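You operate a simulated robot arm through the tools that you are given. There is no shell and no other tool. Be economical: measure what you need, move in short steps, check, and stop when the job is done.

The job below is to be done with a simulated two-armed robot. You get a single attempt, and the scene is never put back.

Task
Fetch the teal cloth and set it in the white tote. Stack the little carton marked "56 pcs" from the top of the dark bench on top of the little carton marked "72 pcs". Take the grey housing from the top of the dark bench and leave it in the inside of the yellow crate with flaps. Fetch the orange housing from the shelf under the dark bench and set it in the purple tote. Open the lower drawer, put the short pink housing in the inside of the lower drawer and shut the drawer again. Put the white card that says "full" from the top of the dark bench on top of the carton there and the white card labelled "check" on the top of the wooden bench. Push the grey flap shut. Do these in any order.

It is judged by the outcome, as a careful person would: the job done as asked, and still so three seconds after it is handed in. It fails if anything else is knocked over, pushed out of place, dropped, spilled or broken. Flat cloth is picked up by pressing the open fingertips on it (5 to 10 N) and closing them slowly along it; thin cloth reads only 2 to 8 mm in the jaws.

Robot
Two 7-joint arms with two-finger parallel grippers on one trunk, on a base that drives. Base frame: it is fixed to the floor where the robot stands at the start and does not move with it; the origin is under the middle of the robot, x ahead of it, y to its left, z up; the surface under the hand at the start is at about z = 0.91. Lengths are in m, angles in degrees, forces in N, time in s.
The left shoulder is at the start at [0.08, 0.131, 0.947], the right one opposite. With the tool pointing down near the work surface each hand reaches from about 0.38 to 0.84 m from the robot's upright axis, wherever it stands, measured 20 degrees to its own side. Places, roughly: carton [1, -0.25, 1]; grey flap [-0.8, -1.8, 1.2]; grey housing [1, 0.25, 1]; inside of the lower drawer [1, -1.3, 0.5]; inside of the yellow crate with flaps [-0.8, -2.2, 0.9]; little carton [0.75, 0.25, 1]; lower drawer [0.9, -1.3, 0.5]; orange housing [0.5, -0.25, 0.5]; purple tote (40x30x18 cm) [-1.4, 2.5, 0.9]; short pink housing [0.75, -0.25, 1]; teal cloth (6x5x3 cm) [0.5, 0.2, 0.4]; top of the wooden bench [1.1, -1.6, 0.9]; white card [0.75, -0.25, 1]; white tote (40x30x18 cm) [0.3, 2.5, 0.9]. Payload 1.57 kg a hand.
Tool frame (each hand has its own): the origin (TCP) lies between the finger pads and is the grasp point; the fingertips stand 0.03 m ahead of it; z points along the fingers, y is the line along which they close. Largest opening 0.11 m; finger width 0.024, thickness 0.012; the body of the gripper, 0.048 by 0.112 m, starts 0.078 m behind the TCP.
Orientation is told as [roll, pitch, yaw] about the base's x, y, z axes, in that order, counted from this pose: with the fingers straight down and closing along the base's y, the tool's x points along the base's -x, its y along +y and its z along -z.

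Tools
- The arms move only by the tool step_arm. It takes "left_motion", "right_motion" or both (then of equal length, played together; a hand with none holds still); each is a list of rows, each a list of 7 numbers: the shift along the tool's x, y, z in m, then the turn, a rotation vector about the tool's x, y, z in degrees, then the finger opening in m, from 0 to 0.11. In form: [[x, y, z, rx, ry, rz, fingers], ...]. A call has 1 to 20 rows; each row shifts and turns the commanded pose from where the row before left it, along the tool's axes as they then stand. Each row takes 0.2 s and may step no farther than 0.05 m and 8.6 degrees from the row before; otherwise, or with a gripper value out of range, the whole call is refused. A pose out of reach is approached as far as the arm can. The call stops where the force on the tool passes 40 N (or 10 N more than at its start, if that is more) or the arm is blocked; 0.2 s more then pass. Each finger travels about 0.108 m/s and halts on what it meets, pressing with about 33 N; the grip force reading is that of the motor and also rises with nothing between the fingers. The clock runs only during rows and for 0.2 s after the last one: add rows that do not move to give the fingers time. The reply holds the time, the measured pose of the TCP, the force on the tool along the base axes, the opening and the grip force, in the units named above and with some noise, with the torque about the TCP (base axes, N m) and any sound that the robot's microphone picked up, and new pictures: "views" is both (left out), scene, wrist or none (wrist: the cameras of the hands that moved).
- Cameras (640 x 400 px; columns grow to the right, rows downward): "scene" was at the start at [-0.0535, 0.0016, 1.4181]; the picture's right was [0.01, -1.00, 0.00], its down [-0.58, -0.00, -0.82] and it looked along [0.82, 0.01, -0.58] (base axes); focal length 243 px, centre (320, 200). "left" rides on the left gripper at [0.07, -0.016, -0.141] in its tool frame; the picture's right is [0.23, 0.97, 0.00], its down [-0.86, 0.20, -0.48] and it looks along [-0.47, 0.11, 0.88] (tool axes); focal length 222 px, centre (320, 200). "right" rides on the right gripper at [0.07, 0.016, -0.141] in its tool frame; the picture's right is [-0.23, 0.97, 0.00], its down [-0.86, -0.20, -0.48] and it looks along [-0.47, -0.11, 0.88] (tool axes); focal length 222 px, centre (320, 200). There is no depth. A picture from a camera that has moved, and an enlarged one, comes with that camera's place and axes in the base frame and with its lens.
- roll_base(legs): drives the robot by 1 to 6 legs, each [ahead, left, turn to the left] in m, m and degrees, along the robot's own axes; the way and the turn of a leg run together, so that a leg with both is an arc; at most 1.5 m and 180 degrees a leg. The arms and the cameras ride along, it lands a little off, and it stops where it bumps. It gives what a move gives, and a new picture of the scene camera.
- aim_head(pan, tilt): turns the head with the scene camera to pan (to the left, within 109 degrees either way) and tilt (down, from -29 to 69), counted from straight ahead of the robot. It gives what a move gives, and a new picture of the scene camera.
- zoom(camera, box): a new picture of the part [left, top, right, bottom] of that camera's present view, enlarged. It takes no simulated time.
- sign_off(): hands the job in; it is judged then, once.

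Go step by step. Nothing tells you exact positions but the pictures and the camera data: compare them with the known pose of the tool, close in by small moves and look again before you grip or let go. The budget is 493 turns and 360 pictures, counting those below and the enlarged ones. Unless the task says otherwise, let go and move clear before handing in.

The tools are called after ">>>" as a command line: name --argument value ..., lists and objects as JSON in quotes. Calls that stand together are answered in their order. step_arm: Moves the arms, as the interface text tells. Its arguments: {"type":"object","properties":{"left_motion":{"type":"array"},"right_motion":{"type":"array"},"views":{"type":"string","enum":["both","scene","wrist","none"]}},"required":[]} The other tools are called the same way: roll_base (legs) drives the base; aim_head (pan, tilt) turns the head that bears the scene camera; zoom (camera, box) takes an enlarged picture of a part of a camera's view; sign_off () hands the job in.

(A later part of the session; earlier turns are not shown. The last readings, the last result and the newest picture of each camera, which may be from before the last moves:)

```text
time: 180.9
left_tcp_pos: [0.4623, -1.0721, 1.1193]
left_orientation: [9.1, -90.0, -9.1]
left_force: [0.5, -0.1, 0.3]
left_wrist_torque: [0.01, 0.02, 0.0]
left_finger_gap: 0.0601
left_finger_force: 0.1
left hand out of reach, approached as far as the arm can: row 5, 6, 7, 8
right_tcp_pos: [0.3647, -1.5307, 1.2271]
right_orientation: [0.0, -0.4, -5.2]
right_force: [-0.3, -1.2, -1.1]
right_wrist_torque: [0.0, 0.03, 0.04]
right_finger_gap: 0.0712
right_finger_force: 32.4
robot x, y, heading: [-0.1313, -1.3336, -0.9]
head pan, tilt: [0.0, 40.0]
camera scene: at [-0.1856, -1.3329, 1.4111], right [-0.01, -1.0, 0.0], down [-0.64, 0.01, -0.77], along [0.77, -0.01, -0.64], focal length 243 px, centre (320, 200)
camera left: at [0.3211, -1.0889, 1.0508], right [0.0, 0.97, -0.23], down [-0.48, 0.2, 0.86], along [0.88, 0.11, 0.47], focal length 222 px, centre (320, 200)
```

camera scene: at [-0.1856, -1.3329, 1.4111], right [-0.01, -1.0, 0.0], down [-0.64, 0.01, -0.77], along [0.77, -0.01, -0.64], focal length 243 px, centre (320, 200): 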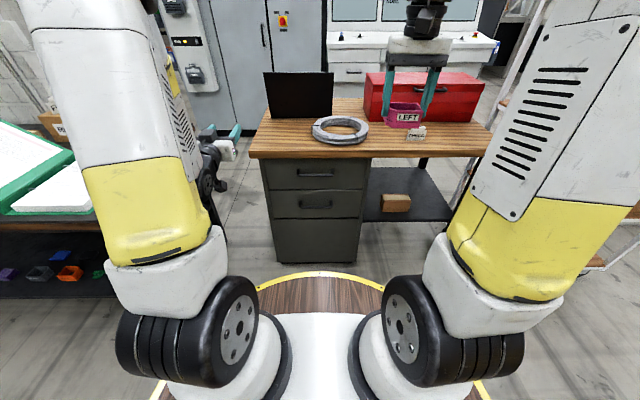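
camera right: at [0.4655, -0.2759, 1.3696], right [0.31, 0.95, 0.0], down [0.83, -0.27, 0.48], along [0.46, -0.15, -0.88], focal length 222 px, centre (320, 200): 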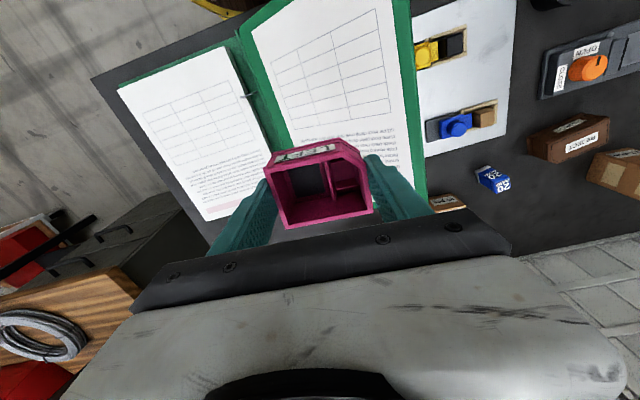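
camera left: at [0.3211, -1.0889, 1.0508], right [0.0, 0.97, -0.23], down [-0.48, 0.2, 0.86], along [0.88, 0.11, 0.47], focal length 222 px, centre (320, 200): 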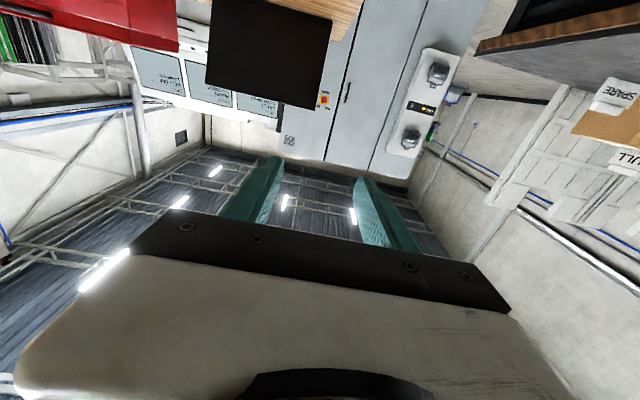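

>>> step_arm --left_motion '[[0, 0, 0, 0, 0, 8.2, 0.06], [0, 0, 0, 0, 0, 8.2, 0.06], [0, 0, 0, 0, 0, 8.2, 0.06], [0, 0, 0, 0, 0, 8.2, 0.06], [0, 0, 0, 0, 0, 8.2, 0.06], [0, 0, 0, 0, 0, 8.2, 0.06], [0, 0, 0, 0, 0, 8.2, 0.06], [0, 0, 0, 0, 0, 8.2, 0.06], [0, 0, 0, 0, 0, 8.2, 0.06], [0, 0, 0, 0, 0, 8.2, 0.06], [0, 0, 0, 0, 0, 8, 0.06], [0, 0, 0, 0, 0, 0, 0.06]]' --views "both"

```text
time: 183.5
left_tcp_pos: [0.464, -1.0713, 1.1202]
left_orientation: [90.0, 0.0, -90.0]
left_force: [0.1, -0.1, 0.0]
left_wrist_torque: [-0.03, -0.02, 0.01]
left_finger_gap: 0.0604
left_finger_force: 0.0
right_tcp_pos: [0.3641, -1.5305, 1.2282]
right_orientation: [0.0, -0.4, -5.4]
right_force: [-0.2, 0.6, -1.8]
right_wrist_torque: [0.0, -0.03, 0.04]
right_finger_gap: 0.0714
right_finger_force: 32.6
robot x, y, heading: [-0.1286, -1.3345, -0.7]
head pan, tilt: [0.0, 40.0]
camera scene: at [-0.1856, -1.3329, 1.4111], right [-0.01, -1.0, 0.0], down [-0.64, 0.01, -0.77], along [0.77, -0.01, -0.64], focal length 243 px, centre (320, 200)
camera left: at [0.322, -1.0023, 1.1046], right [0.0, 0.22, 0.97], down [-0.48, -0.86, 0.2], along [0.88, -0.47, 0.11], focal length 222 px, centre (320, 200)
```

scene: 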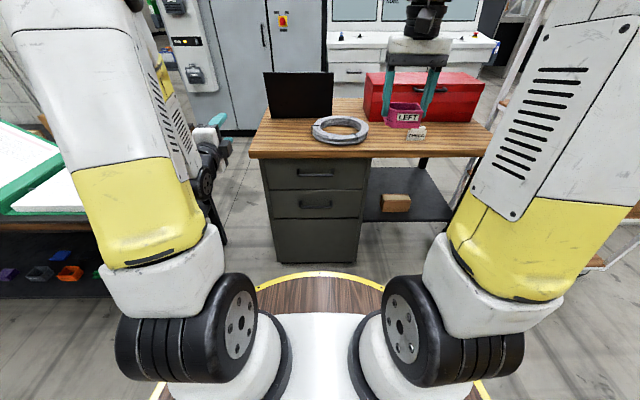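
left: 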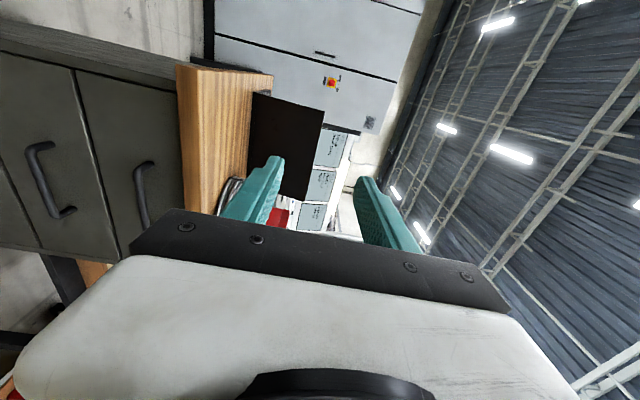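

>>> step_arm --left_motion '[[-0.008, -0.045, 0.005, 0, 0, 0, 0.06], [-0.008, -0.045, 0.005, 0, 0, 0, 0.06], [-0.008, -0.045, 0.005, 0, 0, 0, 0.06], [-0.008, -0.045, 0.005, 0, 0, 0, 0.06], [-0.008, -0.045, 0.005, 0, 0, 0, 0.06], [-0.008, -0.045, 0.005, 0, 0, 0, 0.06], [0, 0, 0, 0, 0, 0, 0.06]]' --views "scene"

```text
time: 185.1
left_tcp_pos: [0.4929, -1.121, 0.8495]
left_orientation: [89.9, 0.0, -90.1]
left_force: [-0.1, -0.4, -0.1]
left_wrist_torque: [0.02, -0.02, 0.03]
left_finger_gap: 0.06
left_finger_force: 0.0
right_tcp_pos: [0.3653, -1.5303, 1.2293]
right_orientation: [0.0, -0.4, -5.3]
right_force: [0.5, -1.0, -1.0]
right_wrist_torque: [0.0, 0.03, -0.02]
right_finger_gap: 0.0711
right_finger_force: 32.8
robot x, y, heading: [-0.1298, -1.3315, -0.9]
head pan, tilt: [0.0, 40.0]
camera scene: at [-0.1856, -1.3329, 1.4111], right [-0.01, -1.0, 0.0], down [-0.64, 0.01, -0.77], along [0.77, -0.01, -0.64], focal length 243 px, centre (320, 200)
```

scene: 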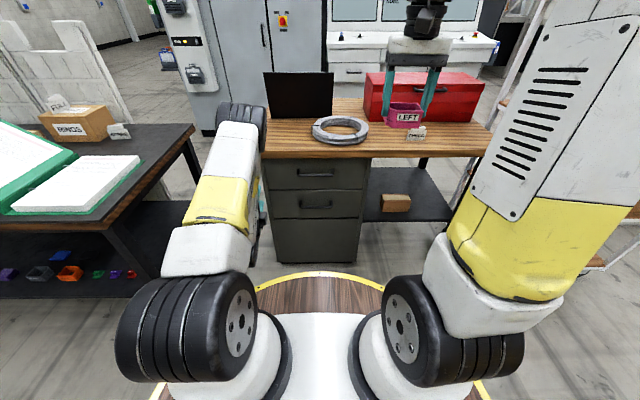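

>>> step_arm --left_motion '[[-0.012, -0.045, 0, 0, 0, 0, 0.06], [-0.012, -0.045, 0, 0, 0, 0, 0.06], [-0.012, -0.045, 0, 0, 0, 0, 0.06], [-0.012, -0.045, 0, 0, 0, 0, 0.06], [-0.012, -0.045, 0, 0, 0, 0, 0.06], [-0.012, -0.028, 0, 0, 0, 0, 0.06], [0, 0, 0, 0, 0, 0, 0.06]]' --views "both"

```text
time: 186.7
left_tcp_pos: [0.4918, -1.1929, 0.5977]
left_orientation: [90.0, 0.0, -90.0]
left_force: [0.3, -0.6, 0.1]
left_wrist_torque: [-0.01, 0.01, 0.02]
left_finger_gap: 0.0601
left_finger_force: 0.0
right_tcp_pos: [0.3646, -1.5306, 1.2277]
right_orientation: [0.0, -0.5, -5.3]
right_force: [0.1, 0.0, -1.5]
right_wrist_torque: [0.01, 0.03, 0.01]
right_finger_gap: 0.0713
right_finger_force: 32.9
robot x, y, heading: [-0.1259, -1.3359, -0.8]
head pan, tilt: [0.0, 40.0]
camera scene: at [-0.1856, -1.3329, 1.4111], right [-0.01, -1.0, 0.0], down [-0.64, 0.01, -0.77], along [0.77, -0.01, -0.64], focal length 243 px, centre (320, 200)
camera left: at [0.3495, -1.1232, 0.5823], right [0.0, 0.23, 0.97], down [-0.48, -0.86, 0.2], along [0.88, -0.47, 0.11], focal length 222 px, centre (320, 200)
```

scene: 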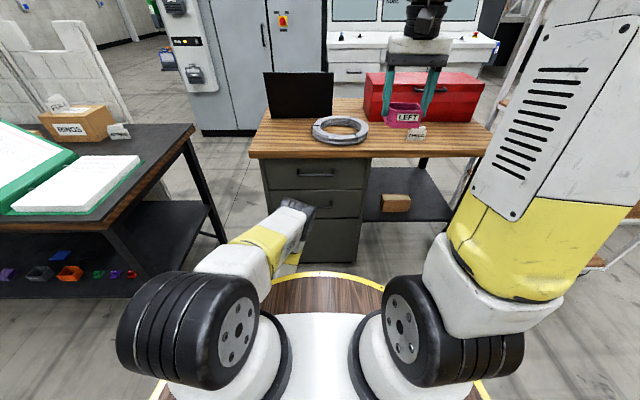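
left: 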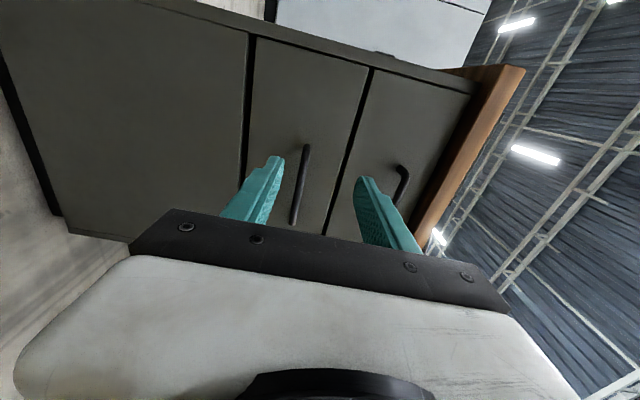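

>>> step_arm --left_motion '[[-0.0214, -0.002, 0.04, 0, 0, 0, 0.06], [-0.0214, -0.002, 0.04, 0, 0, 0, 0.06], [-0.0214, -0.002, 0.04, 0, 0, 0, 0.06], [-0.0214, -0.002, 0.04, 0, 0, 0, 0.06], [-0.0214, -0.002, 0.04, 0, 0, 0, 0.06], [0, 0, 0, 0, 0, 0, 0.06]]' --views "both"

```text
time: 188.1
left_tcp_pos: [0.6939, -1.3016, 0.5884]
left_orientation: [89.9, 0.1, -90.0]
left_force: [-0.2, -0.2, 0.9]
left_wrist_torque: [0.0, -0.01, -0.01]
left_finger_gap: 0.0602
left_finger_force: 0.2
right_tcp_pos: [0.3645, -1.5299, 1.2274]
right_orientation: [0.0, -0.4, -5.4]
right_force: [-0.2, 0.2, -0.9]
right_wrist_torque: [0.0, 0.05, 0.04]
right_finger_gap: 0.0712
right_finger_force: 33.3
robot x, y, heading: [-0.1298, -1.3279, -0.9]
head pan, tilt: [0.0, 40.0]
camera scene: at [-0.1856, -1.333, 1.4111], right [-0.01, -1.0, 0.0], down [-0.64, 0.01, -0.77], along [0.77, -0.01, -0.64], focal length 243 px, centre (320, 200)
camera left: at [0.5512, -1.2306, 0.5734], right [0.0, 0.23, 0.97], down [-0.48, -0.86, 0.2], along [0.88, -0.47, 0.11], focal length 222 px, centre (320, 200)
```

scene: 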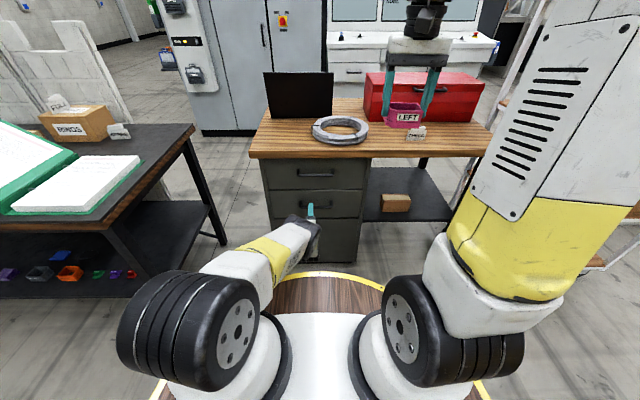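
left: 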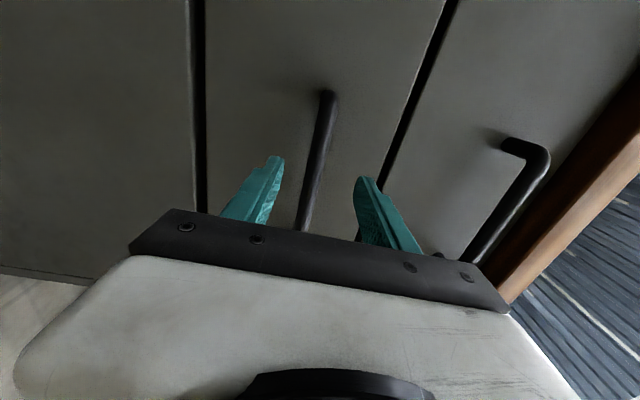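

>>> step_arm --left_motion '[[0, 0.001, 0.015, 0, 0, 0, 0.06], [0, 0, 0.012, 0, 0, 0, 0.06], [0, 0, 0.01, 0, 0, 0, 0.06], [0, 0, 0, 0, 0, 0, 0.06]]' --views "wrist"

```text
time: 189.1
left_tcp_pos: [0.6997, -1.3006, 0.5883]
left_orientation: [90.0, 0.0, -90.0]
left_force: [0.3, -0.3, -0.8]
left_wrist_torque: [0.01, 0.02, 0.01]
left_finger_gap: 0.0601
left_finger_force: 0.1
left hand out of reach, approached as far as the arm can: row 1, 2, 3
right_tcp_pos: [0.3645, -1.5307, 1.2277]
right_orientation: [0.0, -0.4, -5.3]
right_force: [-0.5, 0.2, -1.5]
right_wrist_torque: [0.01, -0.01, 0.04]
right_finger_gap: 0.0713
right_finger_force: 32.9
robot x, y, heading: [-0.1297, -1.3346, -0.9]
head pan, tilt: [0.0, 40.0]
camera left: at [0.5588, -1.2304, 0.5737], right [0.0, 0.23, 0.97], down [-0.48, -0.86, 0.2], along [0.88, -0.47, 0.11], focal length 222 px, centre (320, 200)
```

left: 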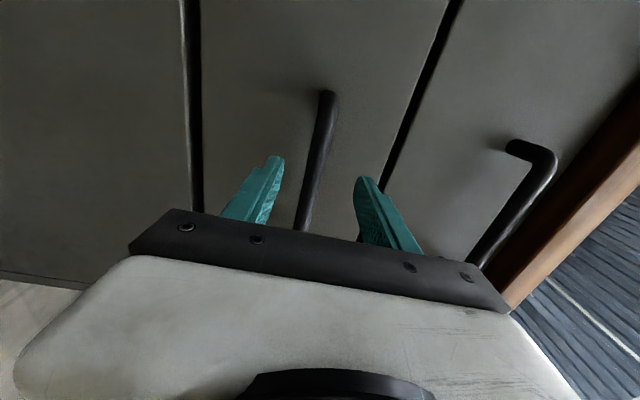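

>>> roll_base --legs '[[0.036, 0, 0]]'

>>> zoom --camera "left" --box '[160, 40, 560, 290]'

```text
time: 189.9
left_tcp_pos: [0.7357, -1.3018, 0.5884]
left_orientation: [89.9, -0.1, -90.0]
left_force: [-0.4, -1.0, 0.0]
left_wrist_torque: [-0.04, 0.02, 0.01]
left_finger_gap: 0.06
left_finger_force: 0.1
right_tcp_pos: [0.3997, -1.5316, 1.2274]
right_orientation: [0.1, -0.4, -5.3]
right_force: [0.0, 0.3, -0.6]
right_wrist_torque: [0.01, 0.0, -0.03]
right_finger_gap: 0.0715
right_finger_force: 32.8
robot x, y, heading: [-0.094, -1.3365, -1.1]
head pan, tilt: [0.0, 40.0]
camera scene: at [-0.1498, -1.3334, 1.4111], right [-0.01, -1.0, 0.0], down [-0.64, 0.01, -0.77], along [0.77, -0.01, -0.64], focal length 243 px, centre (320, 200)
```

scene: 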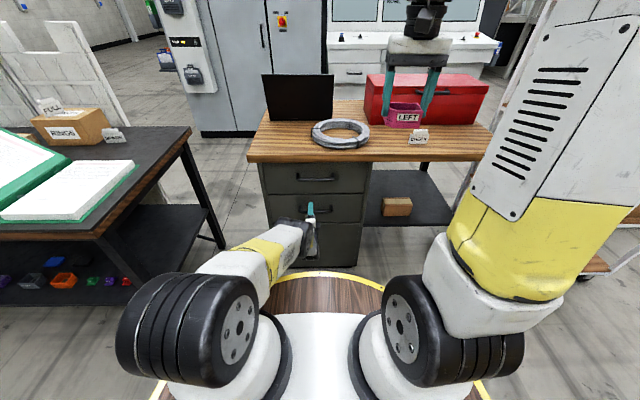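

```text
1.60 times, centred on (360, 165) of left
camera zoom: at [0.5945, -1.2311, 0.5737], right [0.0, 0.23, 0.97], down [-0.48, -0.86, 0.2], along [0.88, -0.47, 0.11], focal length 355 px, centre (256, 256)
```

zoom: 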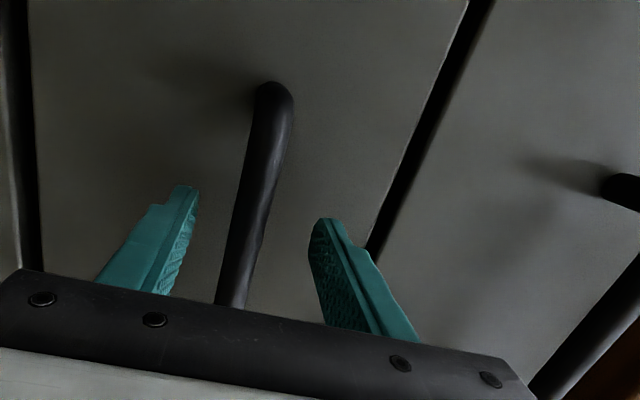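

>>> step_arm --left_motion '[[0, 0, 0, 0, 0, 0, 0.035], [0, 0, 0, 0, 0, 0, 0.01], [0, 0, 0, 0, 0, 0, 0.0], [0, 0, 0, 0, 0, 0, 0.0]]' --views "wrist"

```text
time: 190.9
left_tcp_pos: [0.7349, -1.301, 0.5834]
left_orientation: [89.4, 0.0, -89.9]
left_force: [2.4, -2.7, -30.3]
left_wrist_torque: [-0.07, 0.15, -0.12]
left_finger_gap: 0.0154
left_finger_force: 31.2
right_tcp_pos: [0.4018, -1.5319, 1.2274]
right_orientation: [0.0, -0.3, -5.3]
right_force: [-0.6, 0.5, -1.3]
right_wrist_torque: [0.02, 0.0, 0.02]
right_finger_gap: 0.0714
right_finger_force: 33.2
robot x, y, heading: [-0.0912, -1.3352, -0.8]
head pan, tilt: [0.0, 40.0]
camera left: at [0.5927, -1.2309, 0.5702], right [0.01, 0.23, 0.97], down [-0.48, -0.86, 0.2], along [0.88, -0.47, 0.1], focal length 222 px, centre (320, 200)
```

left: 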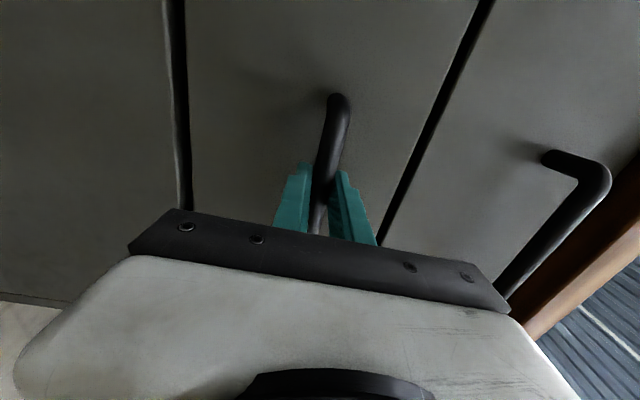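

>>> step_arm --left_motion '[[0, -0.005, 0, 0, 0, 0, 0.0], [0, 0, 0, 0, 0, 0, 0.0]]' --views "none"

>>> roll_base --legs '[[-0.08, 0, 0]]'

```text
time: 191.5
left_tcp_pos: [0.7353, -1.3013, 0.5837]
left_orientation: [89.2, 0.1, -90.0]
left_force: [0.5, -2.5, -34.1]
left_wrist_torque: [-0.12, 0.28, 0.21]
left_finger_gap: 0.016
left_finger_force: 31.2
left hand out of reach, approached as far as the arm can: row 1
right_tcp_pos: [0.4024, -1.5313, 1.2264]
right_orientation: [0.0, -0.3, -5.3]
right_force: [0.0, 0.4, -1.3]
right_wrist_torque: [0.0, 0.02, 0.0]
right_finger_gap: 0.0712
right_finger_force: 32.7
robot x, y, heading: [-0.0936, -1.3326, -0.6]
head pan, tilt: [0.0, 40.0]
```

```text
time: 192.6
left_tcp_pos: [0.6541, -1.3008, 0.5844]
left_orientation: [89.4, 0.1, -90.1]
left_force: [1.0, -9.7, -35.2]
left_wrist_torque: [-0.19, 0.31, 0.14]
left_finger_gap: 0.0158
left_finger_force: 31.1
right_tcp_pos: [0.3202, -1.5292, 1.2276]
right_orientation: [0.0, -0.3, -5.3]
right_force: [-0.7, -0.2, -0.9]
right_wrist_torque: [0.02, 0.05, 0.01]
right_finger_gap: 0.0711
right_finger_force: 33.0
robot x, y, heading: [-0.1738, -1.3324, -0.9]
head pan, tilt: [0.0, 40.0]
camera scene: at [-0.2299, -1.3325, 1.4111], right [-0.01, -1.0, 0.0], down [-0.64, 0.01, -0.77], along [0.77, -0.01, -0.64], focal length 243 px, centre (320, 200)
```

scene: 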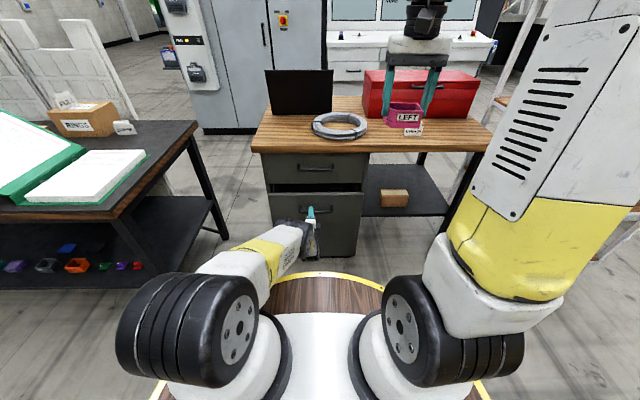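

>>> roll_base --legs '[[-0.1, 0, 0]]'

>>> roll_base --legs '[[-0.07, 0, 0]]'

```text
time: 193.8
left_tcp_pos: [0.551, -1.3, 0.5843]
left_orientation: [89.3, 0.2, -90.2]
left_force: [0.8, -11.8, -10.8]
left_wrist_torque: [-0.23, 0.02, -0.05]
left_finger_gap: 0.0158
left_finger_force: 31.5
right_tcp_pos: [0.2182, -1.5296, 1.2277]
right_orientation: [-0.1, -0.4, -5.3]
right_force: [0.3, -0.1, -0.7]
right_wrist_torque: [0.0, 0.0, 0.04]
right_finger_gap: 0.0712
right_finger_force: 33.2
robot x, y, heading: [-0.274, -1.3291, -0.6]
head pan, tilt: [0.0, 40.0]
camera scene: at [-0.3325, -1.3313, 1.4111], right [-0.01, -1.0, 0.0], down [-0.64, 0.01, -0.77], along [0.77, -0.01, -0.64], focal length 243 px, centre (320, 200)
```

scene: 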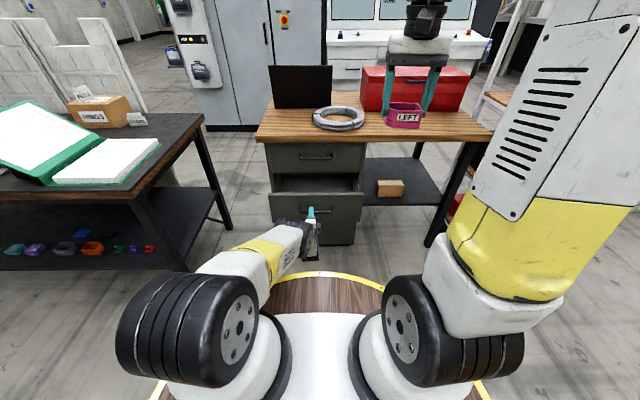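

```text
time: 194.8
left_tcp_pos: [0.4817, -1.2999, 0.5838]
left_orientation: [89.3, 0.2, -90.4]
left_force: [1.2, -10.3, -4.8]
left_wrist_torque: [-0.26, 0.05, 0.05]
left_finger_gap: 0.0161
left_finger_force: 31.7
right_tcp_pos: [0.1485, -1.5279, 1.2278]
right_orientation: [0.0, -0.4, -5.2]
right_force: [-0.5, 0.2, -1.4]
right_wrist_torque: [-0.01, -0.03, 0.0]
right_finger_gap: 0.0713
right_finger_force: 33.3
robot x, y, heading: [-0.3466, -1.3311, -0.6]
head pan, tilt: [0.0, 40.0]
camera scene: at [-0.4029, -1.3305, 1.4111], right [-0.01, -1.0, 0.0], down [-0.64, 0.01, -0.77], along [0.77, -0.01, -0.64], focal length 243 px, centre (320, 200)
```

scene: 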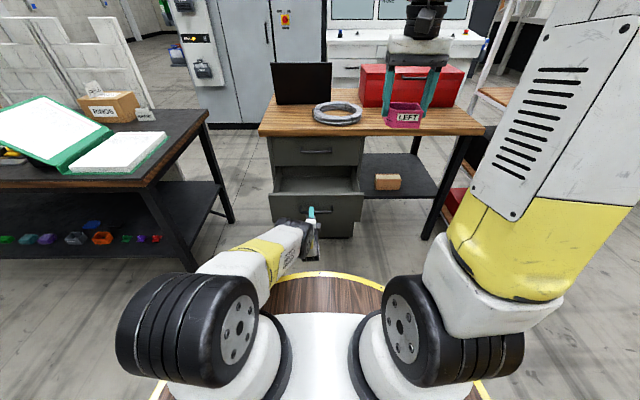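

>>> step_arm --left_motion '[[0, 0, 0, 0, 0, 0, 0.03], [0, 0, 0, 0, 0, 0, 0.06], [0, 0, 0, 0, 0, 0, 0.06], [0, 0, 0, 0, 0, 0, 0.06]]' --views "wrist"

```text
time: 195.8
left_tcp_pos: [0.4808, -1.3013, 0.585]
left_orientation: [89.3, 0.2, -90.4]
left_force: [-0.8, -0.9, 0.0]
left_wrist_torque: [-0.02, -0.02, -0.02]
left_finger_gap: 0.0599
left_finger_force: 0.1
right_tcp_pos: [0.1478, -1.5281, 1.2274]
right_orientation: [0.1, -0.4, -5.2]
right_force: [-0.6, -0.1, -0.3]
right_wrist_torque: [-0.01, -0.03, 0.02]
right_finger_gap: 0.0713
right_finger_force: 33.4
robot x, y, heading: [-0.3463, -1.3322, -0.7]
head pan, tilt: [0.0, 40.0]
camera left: at [0.3389, -1.2293, 0.5706], right [0.01, 0.22, 0.97], down [-0.48, -0.85, 0.2], along [0.88, -0.47, 0.1], focal length 222 px, centre (320, 200)
```

left: 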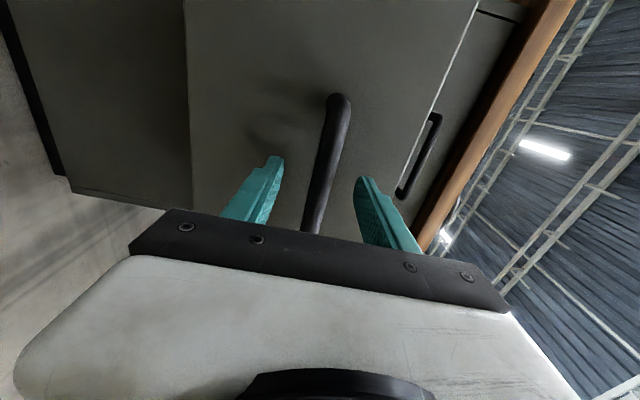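

>>> roll_base --legs '[[-0.08, 0, 0]]'

>>> step_arm --left_motion '[[0.03, 0, -0.03, 0, 0, 0, 0.06], [0.03, 0, -0.03, 0, 0, 0, 0.06], [0.03, 0, -0.03, 0, 0, 0, 0.06], [0.03, 0.02, -0.02, 0, 0, 0, 0.06], [0.03, 0.03, 0, 0, 0, 0, 0.06], [0.03, 0.03, 0, 0, 0, 0, 0.06], [0, 0, 0, 0, 0, 0, 0.06]]' --views "scene"

```text
time: 196.8
left_tcp_pos: [0.4001, -1.301, 0.5858]
left_orientation: [89.3, 0.1, -90.4]
left_force: [-0.1, 0.1, -0.6]
left_wrist_torque: [-0.01, -0.01, -0.02]
left_finger_gap: 0.0597
left_finger_force: 0.0
right_tcp_pos: [0.0664, -1.5265, 1.228]
right_orientation: [0.1, -0.4, -5.3]
right_force: [-0.1, 0.4, -1.3]
right_wrist_torque: [-0.01, 0.0, -0.01]
right_finger_gap: 0.0714
right_finger_force: 33.1
robot x, y, heading: [-0.4291, -1.3276, -0.5]
head pan, tilt: [0.0, 40.0]
camera scene: at [-0.4844, -1.3292, 1.4111], right [-0.01, -1.0, 0.0], down [-0.64, 0.01, -0.77], along [0.77, -0.01, -0.64], focal length 243 px, centre (320, 200)
```

scene: 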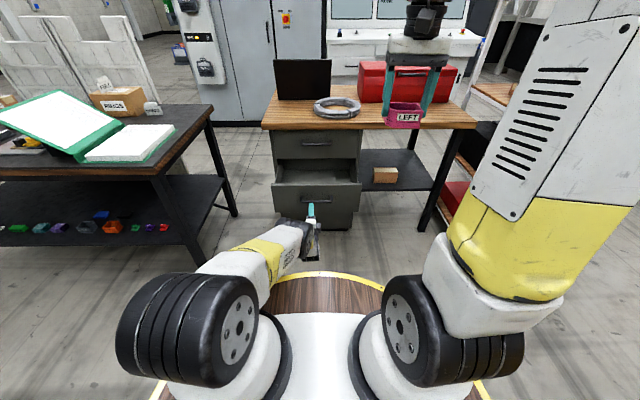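

```text
time: 198.4
left_tcp_pos: [0.2944, -1.1191, 0.668]
left_orientation: [89.2, 0.0, -90.5]
left_force: [0.6, 0.0, 0.4]
left_wrist_torque: [-0.04, 0.01, -0.01]
left_finger_gap: 0.06
left_finger_force: 0.1
right_tcp_pos: [0.0669, -1.5264, 1.2286]
right_orientation: [0.0, -0.4, -5.3]
right_force: [0.5, 0.4, -0.9]
right_wrist_torque: [-0.01, 0.01, -0.01]
right_finger_gap: 0.0712
right_finger_force: 33.1
robot x, y, heading: [-0.4282, -1.3309, -0.7]
head pan, tilt: [0.0, 40.0]
camera scene: at [-0.4844, -1.3292, 1.4111], right [-0.01, -1.0, 0.0], down [-0.64, 0.01, -0.77], along [0.77, -0.01, -0.64], focal length 243 px, centre (320, 200)
```

scene: 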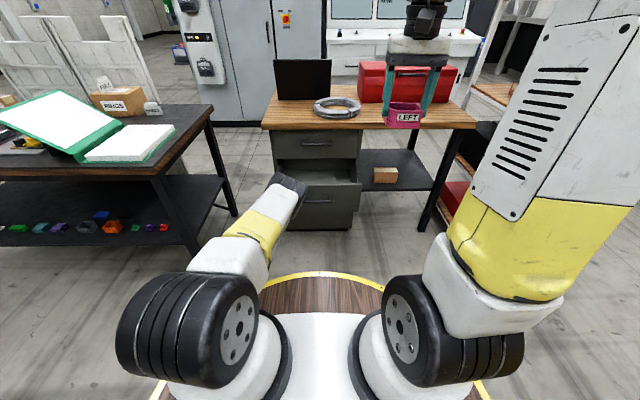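

>>> step_arm --left_motion '[[0.01, 0.048, -0.01, 0, 0, 0, 0.06], [0.01, 0.048, -0.01, 0, 0, 0, 0.06], [0.01, 0.048, -0.01, 0, 0, 0, 0.06], [0.01, 0.048, -0.01, 0, 0, 0, 0.06], [0.01, 0.048, -0.01, 0, 0, 0, 0.06], [0.01, 0.048, -0.01, 0, 0, 0, 0.06], [0.01, 0.048, -0.01, 0, 0, 0, 0.06], [0.01, 0.048, -0.01, 0, 0, 0, 0.06], [0.01, 0.048, -0.01, 0, 0, 0, 0.06], [0, 0, 0, 0, 0, 0, 0.06]]' --views "none"

>>> zoom --camera "scene" --box '[250, 120, 410, 240]'

```text
time: 200.6
left_tcp_pos: [0.2083, -1.0281, 1.0976]
left_orientation: [89.1, 0.0, -90.5]
left_force: [0.7, 0.3, -0.6]
left_wrist_torque: [0.01, 0.0, -0.02]
left_finger_gap: 0.0599
left_finger_force: 0.0
right_tcp_pos: [0.0661, -1.526, 1.2272]
right_orientation: [0.0, -0.5, -5.3]
right_force: [-0.2, -0.5, -1.2]
right_wrist_torque: [-0.03, 0.0, 0.0]
right_finger_gap: 0.0714
right_finger_force: 32.8
robot x, y, heading: [-0.428, -1.3304, -0.4]
head pan, tilt: [0.0, 40.0]
```

```text
3.33 times, centred on (330, 180) of scene
camera zoom: at [-0.4845, -1.3292, 1.4111], right [-0.01, -1.0, 0.0], down [-0.64, 0.01, -0.77], along [0.77, -0.01, -0.64], focal length 811 px, centre (287, 267)
```

zoom: 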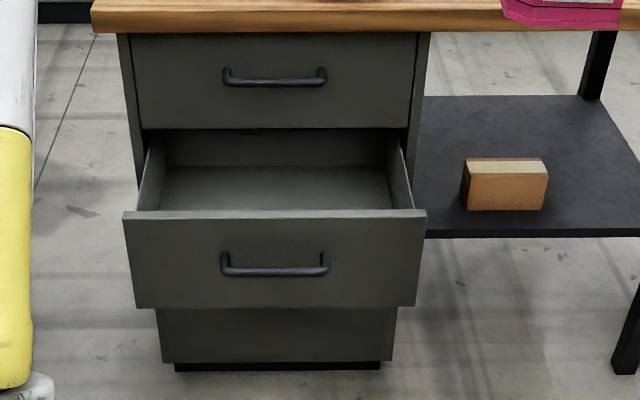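

>>> roll_base --legs '[[0.43, 0, 0.5]]'

>>> aim_head --pan 0 --tilt 50

```text
time: 203.2
left_tcp_pos: [0.6329, -1.0269, 1.0974]
left_orientation: [89.2, 0.0, -89.9]
left_force: [0.1, -0.6, 0.6]
left_wrist_torque: [-0.01, 0.01, 0.03]
left_finger_gap: 0.0602
left_finger_force: 0.0
right_tcp_pos: [0.4941, -1.5276, 1.2281]
right_orientation: [0.0, -0.4, -4.9]
right_force: [-0.1, 0.3, -1.3]
right_wrist_torque: [0.04, -0.03, 0.02]
right_finger_gap: 0.0714
right_finger_force: 32.7
robot x, y, heading: [-0.0045, -1.3312, -0.1]
head pan, tilt: [0.0, 40.0]
camera scene: at [-0.0576, -1.3336, 1.4111], right [-0.01, -1.0, 0.0], down [-0.64, 0.0, -0.77], along [0.77, 0.0, -0.64], focal length 243 px, centre (320, 200)
```

scene: 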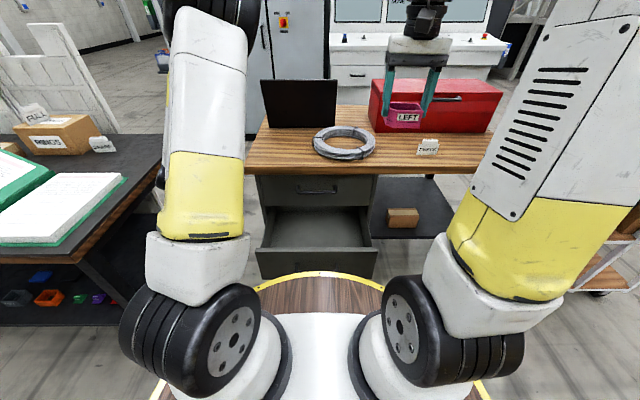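

```text
time: 203.9
left_tcp_pos: [0.632, -1.0277, 1.0973]
left_orientation: [89.3, 0.1, -89.9]
left_force: [0.3, 0.2, -0.8]
left_wrist_torque: [-0.01, 0.02, -0.01]
left_finger_gap: 0.0601
left_finger_force: 0.1
right_tcp_pos: [0.4938, -1.5277, 1.2278]
right_orientation: [-0.1, -0.4, -4.9]
right_force: [1.0, 0.4, -0.2]
right_wrist_torque: [-0.02, -0.01, -0.02]
right_finger_gap: 0.0712
right_finger_force: 32.9
robot x, y, heading: [-0.0022, -1.3319, -0.1]
head pan, tilt: [0.0, 50.0]
camera scene: at [-0.0656, -1.3335, 1.3969], right [-0.01, -1.0, 0.0], down [-0.77, 0.0, -0.64], along [0.64, 0.0, -0.77], focal length 243 px, centre (320, 200)
```

scene: 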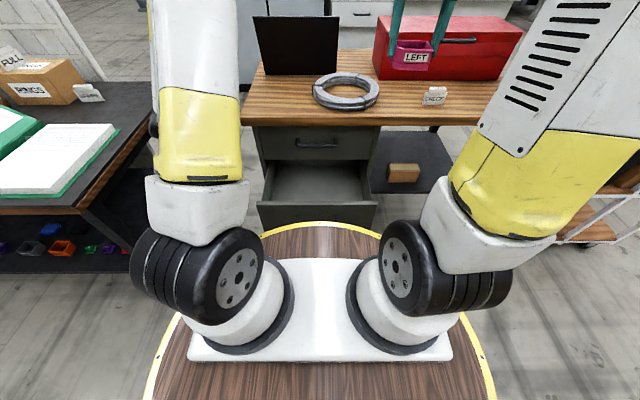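

>>> step_arm --right_motion '[[-0.022, 0.036, 0.02, 0, 0, 0, 0.045], [-0.022, 0.036, 0.02, 0, 0, 0, 0.045], [-0.022, 0.036, 0.02, 0, 0, 0, 0.045], [-0.022, 0.036, 0.02, 0, 0, 0, 0.045], [-0.022, 0.036, 0.02, 0, 0, 0, 0.045], [0, 0, 0.045, 0, 0, 0, 0.045], [0, 0, 0.045, 0, 0, 0, 0.045], [0, 0, 0.045, 0, 0, 0, 0.045], [0, 0, 0.045, 0, 0, 0, 0.045], [0, 0, 0.045, 0, 0, 0, 0.045], [0, 0, 0, 0, 0, 0, 0.045]]' --views "both"

```text
time: 206.3
left_tcp_pos: [0.6315, -1.0279, 1.0973]
left_orientation: [89.3, 0.1, -90.0]
left_force: [0.3, -0.5, 0.4]
left_wrist_torque: [0.03, -0.03, -0.01]
left_finger_gap: 0.0599
left_finger_force: 0.1
right_tcp_pos: [0.621, -1.358, 0.9014]
right_orientation: [0.0, -0.4, -4.9]
right_force: [0.2, 0.1, -1.5]
right_wrist_torque: [0.01, 0.01, 0.03]
right_finger_gap: 0.0712
right_finger_force: 32.9
robot x, y, heading: [-0.0043, -1.3323, -0.2]
head pan, tilt: [0.0, 50.0]
camera scene: at [-0.0656, -1.3335, 1.3969], right [-0.01, -1.0, 0.0], down [-0.77, 0.0, -0.64], along [0.64, 0.0, -0.77], focal length 243 px, centre (320, 200)
camera right: at [0.5512, -1.3352, 1.0434], right [0.31, 0.95, 0.0], down [0.83, -0.27, 0.48], along [0.46, -0.15, -0.87], focal length 222 px, centre (320, 200)
```

scene: 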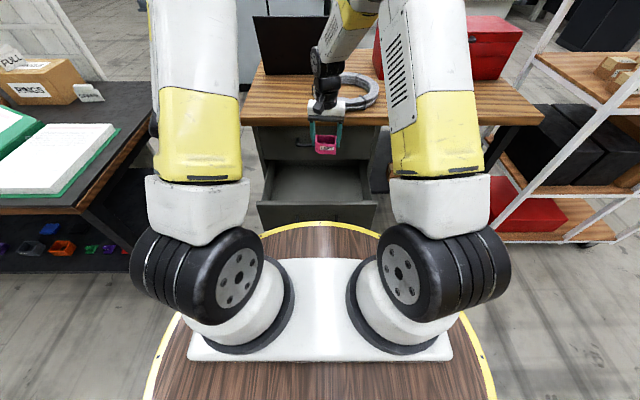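
right: 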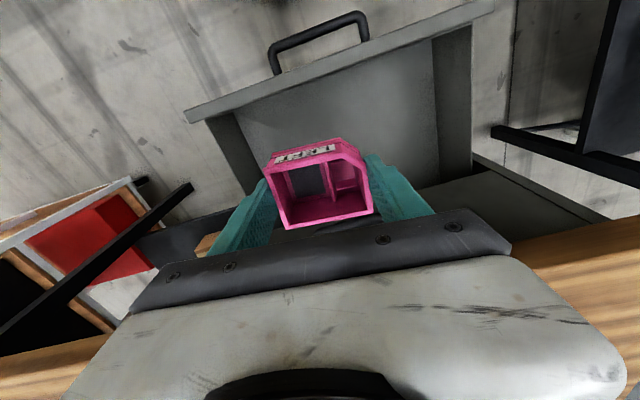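

>>> step_arm --right_motion '[[0.0, 0, 0.04, 0, 0, 0, 0.045], [0, 0, 0.04, 0, 0, 0, 0.045], [0, 0, 0.04, 0, 0, 0, 0.045], [0, 0, 0.04, 0, 0, 0, 0.045], [0, 0, 0.04, 0, 0, 0, 0.045], [0, 0, 0, 0, 0, 0, 0.045]]' --views "both"

```text
time: 207.8
left_tcp_pos: [0.6326, -1.0288, 1.0983]
left_orientation: [89.3, 0.2, -90.0]
left_force: [-0.1, -0.4, 0.7]
left_wrist_torque: [0.0, 0.02, -0.01]
left_finger_gap: 0.06
left_finger_force: 0.1
right_tcp_pos: [0.6248, -1.3567, 0.7026]
right_orientation: [0.0, -0.3, -4.8]
right_force: [0.3, -1.2, -0.7]
right_wrist_torque: [0.0, 0.01, -0.01]
right_finger_gap: 0.0712
right_finger_force: 33.4
robot x, y, heading: [-0.002, -1.3322, -0.4]
head pan, tilt: [0.0, 50.0]
camera scene: at [-0.0656, -1.3335, 1.3969], right [-0.01, -1.0, 0.0], down [-0.77, 0.0, -0.64], along [0.64, 0.0, -0.77], focal length 243 px, centre (320, 200)
camera right: at [0.5552, -1.3336, 0.8448], right [0.31, 0.95, 0.0], down [0.83, -0.27, 0.48], along [0.46, -0.15, -0.87], focal length 222 px, centre (320, 200)
```

scene: 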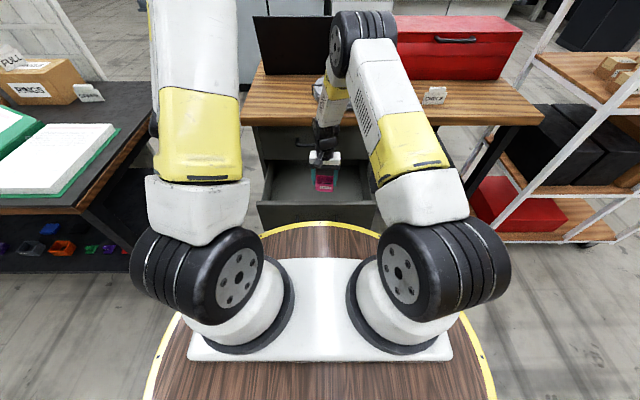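
right: 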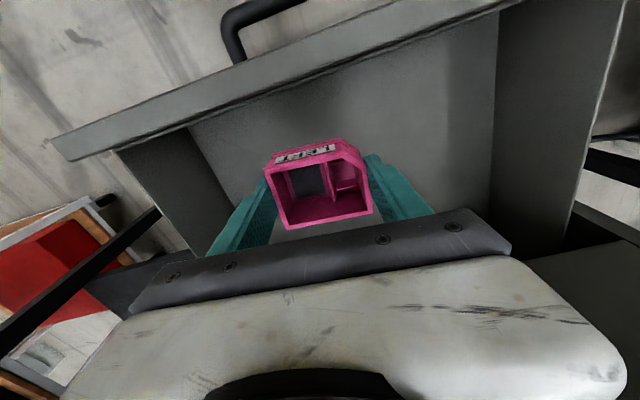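

>>> zoom --camera "scene" --box '[240, 0, 440, 240]'

```text
1.67 times, centred on (340, 120) of scene
camera zoom: at [-0.0656, -1.3335, 1.3969], right [-0.01, -1.0, 0.0], down [-0.77, 0.0, -0.64], along [0.64, 0.0, -0.77], focal length 406 px, centre (287, 333)
```

zoom: 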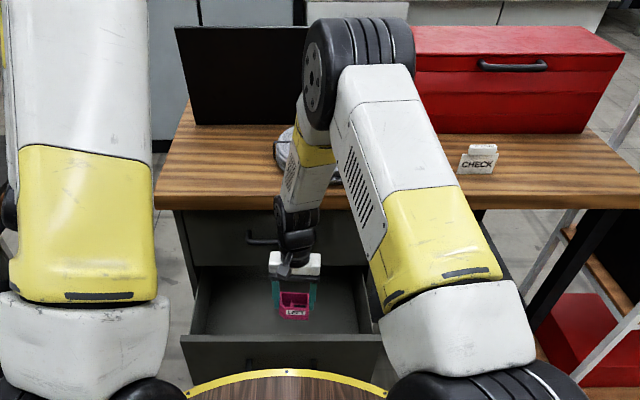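

>>> step_arm --right_motion '[[0.01, 0, 0.04, 0, 0, 0, 0.045], [0, 0, 0.04, 0, 0, 0, 0.045], [0, 0, 0.02, 0, 0, 0, 0.045], [0, 0, 0, 0, 0, 0, 0.045]]' --views "wrist"

>>> zoom --camera "scene" --box '[240, 80, 400, 240]'

```text
time: 208.8
left_tcp_pos: [0.633, -1.0282, 1.0979]
left_orientation: [89.4, 0.1, -89.8]
left_force: [0.3, 0.2, 0.8]
left_wrist_torque: [0.01, -0.01, -0.01]
left_finger_gap: 0.0601
left_finger_force: 0.0
right_tcp_pos: [0.6154, -1.3545, 0.6022]
right_orientation: [0.1, -0.4, -4.8]
right_force: [0.4, 0.3, -0.9]
right_wrist_torque: [-0.01, 0.02, -0.01]
right_finger_gap: 0.0712
right_finger_force: 33.1
robot x, y, heading: [-0.0002, -1.3379, -0.2]
head pan, tilt: [0.0, 50.0]
camera right: at [0.5448, -1.3325, 0.744], right [0.31, 0.95, 0.0], down [0.83, -0.27, 0.48], along [0.46, -0.15, -0.87], focal length 222 px, centre (320, 200)
```

right: 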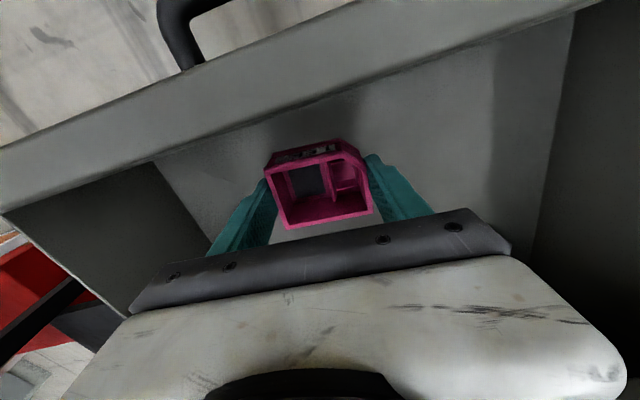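

```text
2.50 times, centred on (320, 160) of scene
camera zoom: at [-0.0656, -1.3335, 1.3969], right [-0.01, -1.0, 0.0], down [-0.77, 0.0, -0.64], along [0.64, 0.0, -0.77], focal length 608 px, centre (320, 300)
```

zoom: 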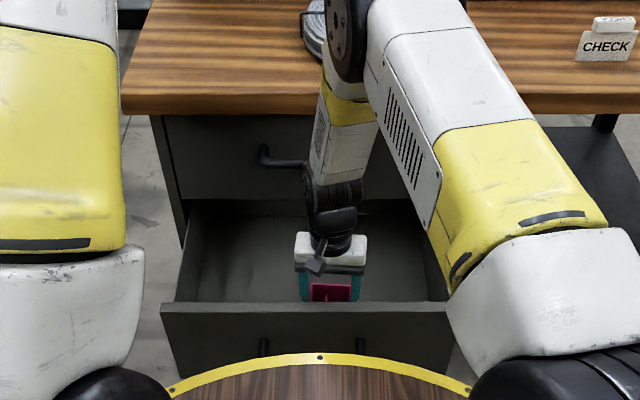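

>>> step_arm --right_motion '[[-0.02, 0, 0, 0, 0, 0, 0.045], [-0.015, 0, 0.01, 0, 0, 0, 0.045], [0, 0, 0.01, 0, 0, 0, 0.045], [0, 0, 0, 0, 0, 0, 0.045]]' --views "none"

>>> step_arm --right_motion '[[0, 0, 0.01, 0, 0, 0, 0.045], [0, 0, 0.005, 0, 0, 0, 0.045], [0, 0, 0, 0, 0, 0, 0.045]]' --views "wrist"

```text
time: 209.8
left_tcp_pos: [0.6328, -1.028, 1.0986]
left_orientation: [89.2, 0.1, -89.9]
left_force: [0.1, 0.0, 0.3]
left_wrist_torque: [0.0, -0.01, 0.0]
left_finger_gap: 0.0596
left_finger_force: 0.1
right_tcp_pos: [0.6482, -1.3592, 0.583]
right_orientation: [-0.1, -0.3, -4.9]
right_force: [-0.3, -0.7, 0.4]
right_wrist_torque: [0.01, -0.03, -0.01]
right_finger_gap: 0.0713
right_finger_force: 32.8
robot x, y, heading: [0.0025, -1.3359, -0.3]
head pan, tilt: [0.0, 50.0]
```

```text
time: 210.6
left_tcp_pos: [0.6322, -1.0282, 1.0975]
left_orientation: [89.3, 0.1, -89.8]
left_force: [0.4, 0.2, -0.4]
left_wrist_torque: [0.03, -0.01, 0.0]
left_finger_gap: 0.0601
left_finger_force: 0.2
right_tcp_pos: [0.6502, -1.3588, 0.5685]
right_orientation: [0.0, -0.5, -4.9]
right_force: [-0.1, 0.8, -1.2]
right_wrist_torque: [0.01, -0.02, 0.0]
right_finger_gap: 0.0714
right_finger_force: 33.3
robot x, y, heading: [-0.0003, -1.3348, 0.0]
head pan, tilt: [0.0, 50.0]
camera right: at [0.5796, -1.3364, 0.7103], right [0.31, 0.95, 0.0], down [0.83, -0.27, 0.48], along [0.46, -0.15, -0.87], focal length 222 px, centre (320, 200)
```

right: 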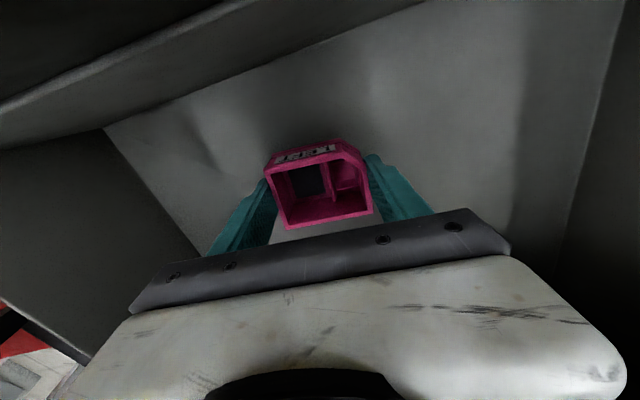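

>>> step_arm --right_motion '[[0, 0, 0.006, 0, 0, 0, 0.045], [0, 0, 0.006, 0, 0, 0, 0.045], [0, 0, 0, 0, 0, 0, 0.045]]' --views "none"

>>> step_arm --right_motion '[[0, 0, 0.004, 0, 0, 0, 0.045], [0, 0, 0.004, 0, 0, 0, 0.045]]' --views "wrist"

```text
time: 211.3
left_tcp_pos: [0.6327, -1.0283, 1.0975]
left_orientation: [89.3, 0.1, -89.9]
left_force: [-0.2, -0.1, 0.1]
left_wrist_torque: [0.0, -0.03, -0.03]
left_finger_gap: 0.0598
left_finger_force: 0.1
right_tcp_pos: [0.6495, -1.3591, 0.5554]
right_orientation: [0.0, -0.3, -5.0]
right_force: [-0.4, 0.4, -1.2]
right_wrist_torque: [0.02, -0.01, -0.02]
right_finger_gap: 0.0714
right_finger_force: 32.6
robot x, y, heading: [0.0033, -1.3356, -0.4]
head pan, tilt: [0.0, 50.0]
```

```text
time: 211.9
left_tcp_pos: [0.6318, -1.0264, 1.0978]
left_orientation: [89.2, 0.1, -90.0]
left_force: [0.7, 0.1, -0.2]
left_wrist_torque: [0.01, -0.04, 0.01]
left_finger_gap: 0.06
left_finger_force: 0.0
right_tcp_pos: [0.6501, -1.3599, 0.5489]
right_orientation: [0.1, -0.4, -4.9]
right_force: [-0.4, 0.4, -1.1]
right_wrist_torque: [0.02, 0.02, 0.0]
right_finger_gap: 0.0714
right_finger_force: 33.3
robot x, y, heading: [-0.002, -1.3327, -0.2]
head pan, tilt: [0.0, 50.0]
camera right: at [0.5798, -1.3367, 0.6898], right [0.31, 0.95, 0.0], down [0.83, -0.27, 0.48], along [0.46, -0.15, -0.88], focal length 222 px, centre (320, 200)
```

right: 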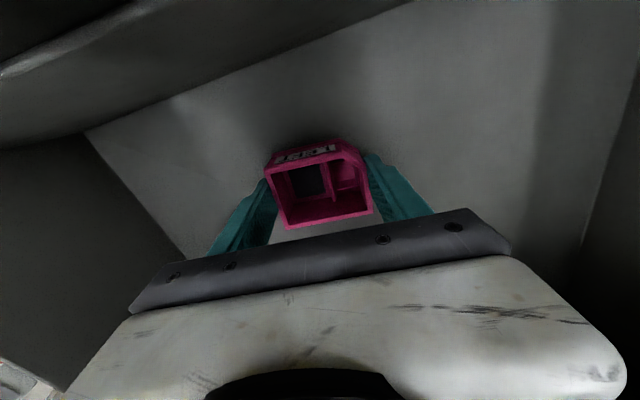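

>>> step_arm --right_motion '[[0, 0, 0.004, 0, 0, 0, 0.045], [0, 0, 0.004, 0, 0, 0, 0.045], [0, 0, 0.002, 0, 0, 0, 0.045]]' --views "none"

>>> step_arm --right_motion '[[0, 0, 0.003, 0, 0, 0, 0.045], [0, 0, 0.003, 0, 0, 0, 0.045]]' --views "none"

```text
time: 212.8
left_tcp_pos: [0.6328, -1.0278, 1.0971]
left_orientation: [89.3, 0.1, -89.9]
left_force: [1.0, -1.5, -0.1]
left_wrist_torque: [0.03, -0.01, 0.03]
left_finger_gap: 0.06
left_finger_force: 0.0
right_tcp_pos: [0.6501, -1.3609, 0.5374]
right_orientation: [0.0, -0.4, -4.9]
right_force: [0.5, 0.2, -1.4]
right_wrist_torque: [0.01, 0.03, 0.0]
right_finger_gap: 0.0714
right_finger_force: 33.4
robot x, y, heading: [0.0015, -1.3349, -0.3]
head pan, tilt: [0.0, 50.0]
```

```text
time: 213.3
left_tcp_pos: [0.6315, -1.0279, 1.0979]
left_orientation: [89.3, 0.1, -89.9]
left_force: [0.0, -0.1, -0.1]
left_wrist_torque: [0.02, 0.01, 0.0]
left_finger_gap: 0.0601
left_finger_force: 0.0
right_tcp_pos: [0.6493, -1.3597, 0.5329]
right_orientation: [-0.1, -0.4, -5.0]
right_force: [-0.1, -0.1, -0.7]
right_wrist_torque: [0.0, -0.01, 0.0]
right_finger_gap: 0.0714
right_finger_force: 32.7
robot x, y, heading: [-0.001, -1.3358, -0.5]
head pan, tilt: [0.0, 50.0]
```

>>> step_arm --right_motion '[[0, 0, 0.004, 0, 0, 0, 0.045], [0, 0, 0.003, 0, 0, 0, 0.045]]' --views "none"

>>> step_arm --right_motion '[[0, 0, 0.003, 0, 0, 0, 0.045], [0, 0, 0.002, 0, 0, 0, 0.045]]' --views "wrist"

```text
time: 213.9
left_tcp_pos: [0.6329, -1.027, 1.0981]
left_orientation: [89.3, 0.1, -89.9]
left_force: [0.2, -0.1, -0.3]
left_wrist_torque: [0.02, 0.02, -0.04]
left_finger_gap: 0.0602
left_finger_force: 0.0
right_tcp_pos: [0.6514, -1.3585, 0.5291]
right_orientation: [0.1, -0.9, -4.9]
right_force: [3.3, -0.6, 28.3]
right_wrist_torque: [-0.09, -0.07, -0.03]
right_finger_gap: 0.0715
right_finger_force: 32.6
robot x, y, heading: [-0.001, -1.3363, -0.7]
head pan, tilt: [0.0, 50.0]
```

```text
time: 214.6
left_tcp_pos: [0.6314, -1.0271, 1.0987]
left_orientation: [89.3, 0.2, -90.0]
left_force: [0.7, 0.0, 0.2]
left_wrist_torque: [0.03, 0.04, -0.02]
left_finger_gap: 0.0601
left_finger_force: 0.1
right_tcp_pos: [0.6508, -1.36, 0.5223]
right_orientation: [0.1, -0.5, -4.9]
right_force: [-3.3, -3.4, 38.7]
right_wrist_torque: [-0.2, 0.06, 0.08]
right_finger_gap: 0.0715
right_finger_force: 33.0
robot x, y, heading: [-0.0041, -1.3321, -0.3]
head pan, tilt: [0.0, 50.0]
camera right: at [0.5797, -1.3367, 0.6638], right [0.31, 0.95, 0.0], down [0.83, -0.27, 0.49], along [0.46, -0.15, -0.87], focal length 222 px, centre (320, 200)
```

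right: 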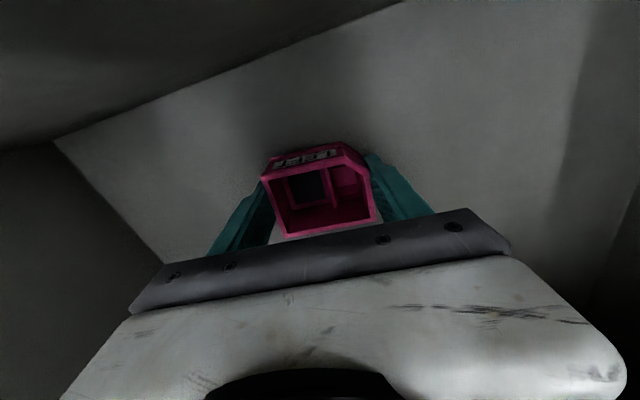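

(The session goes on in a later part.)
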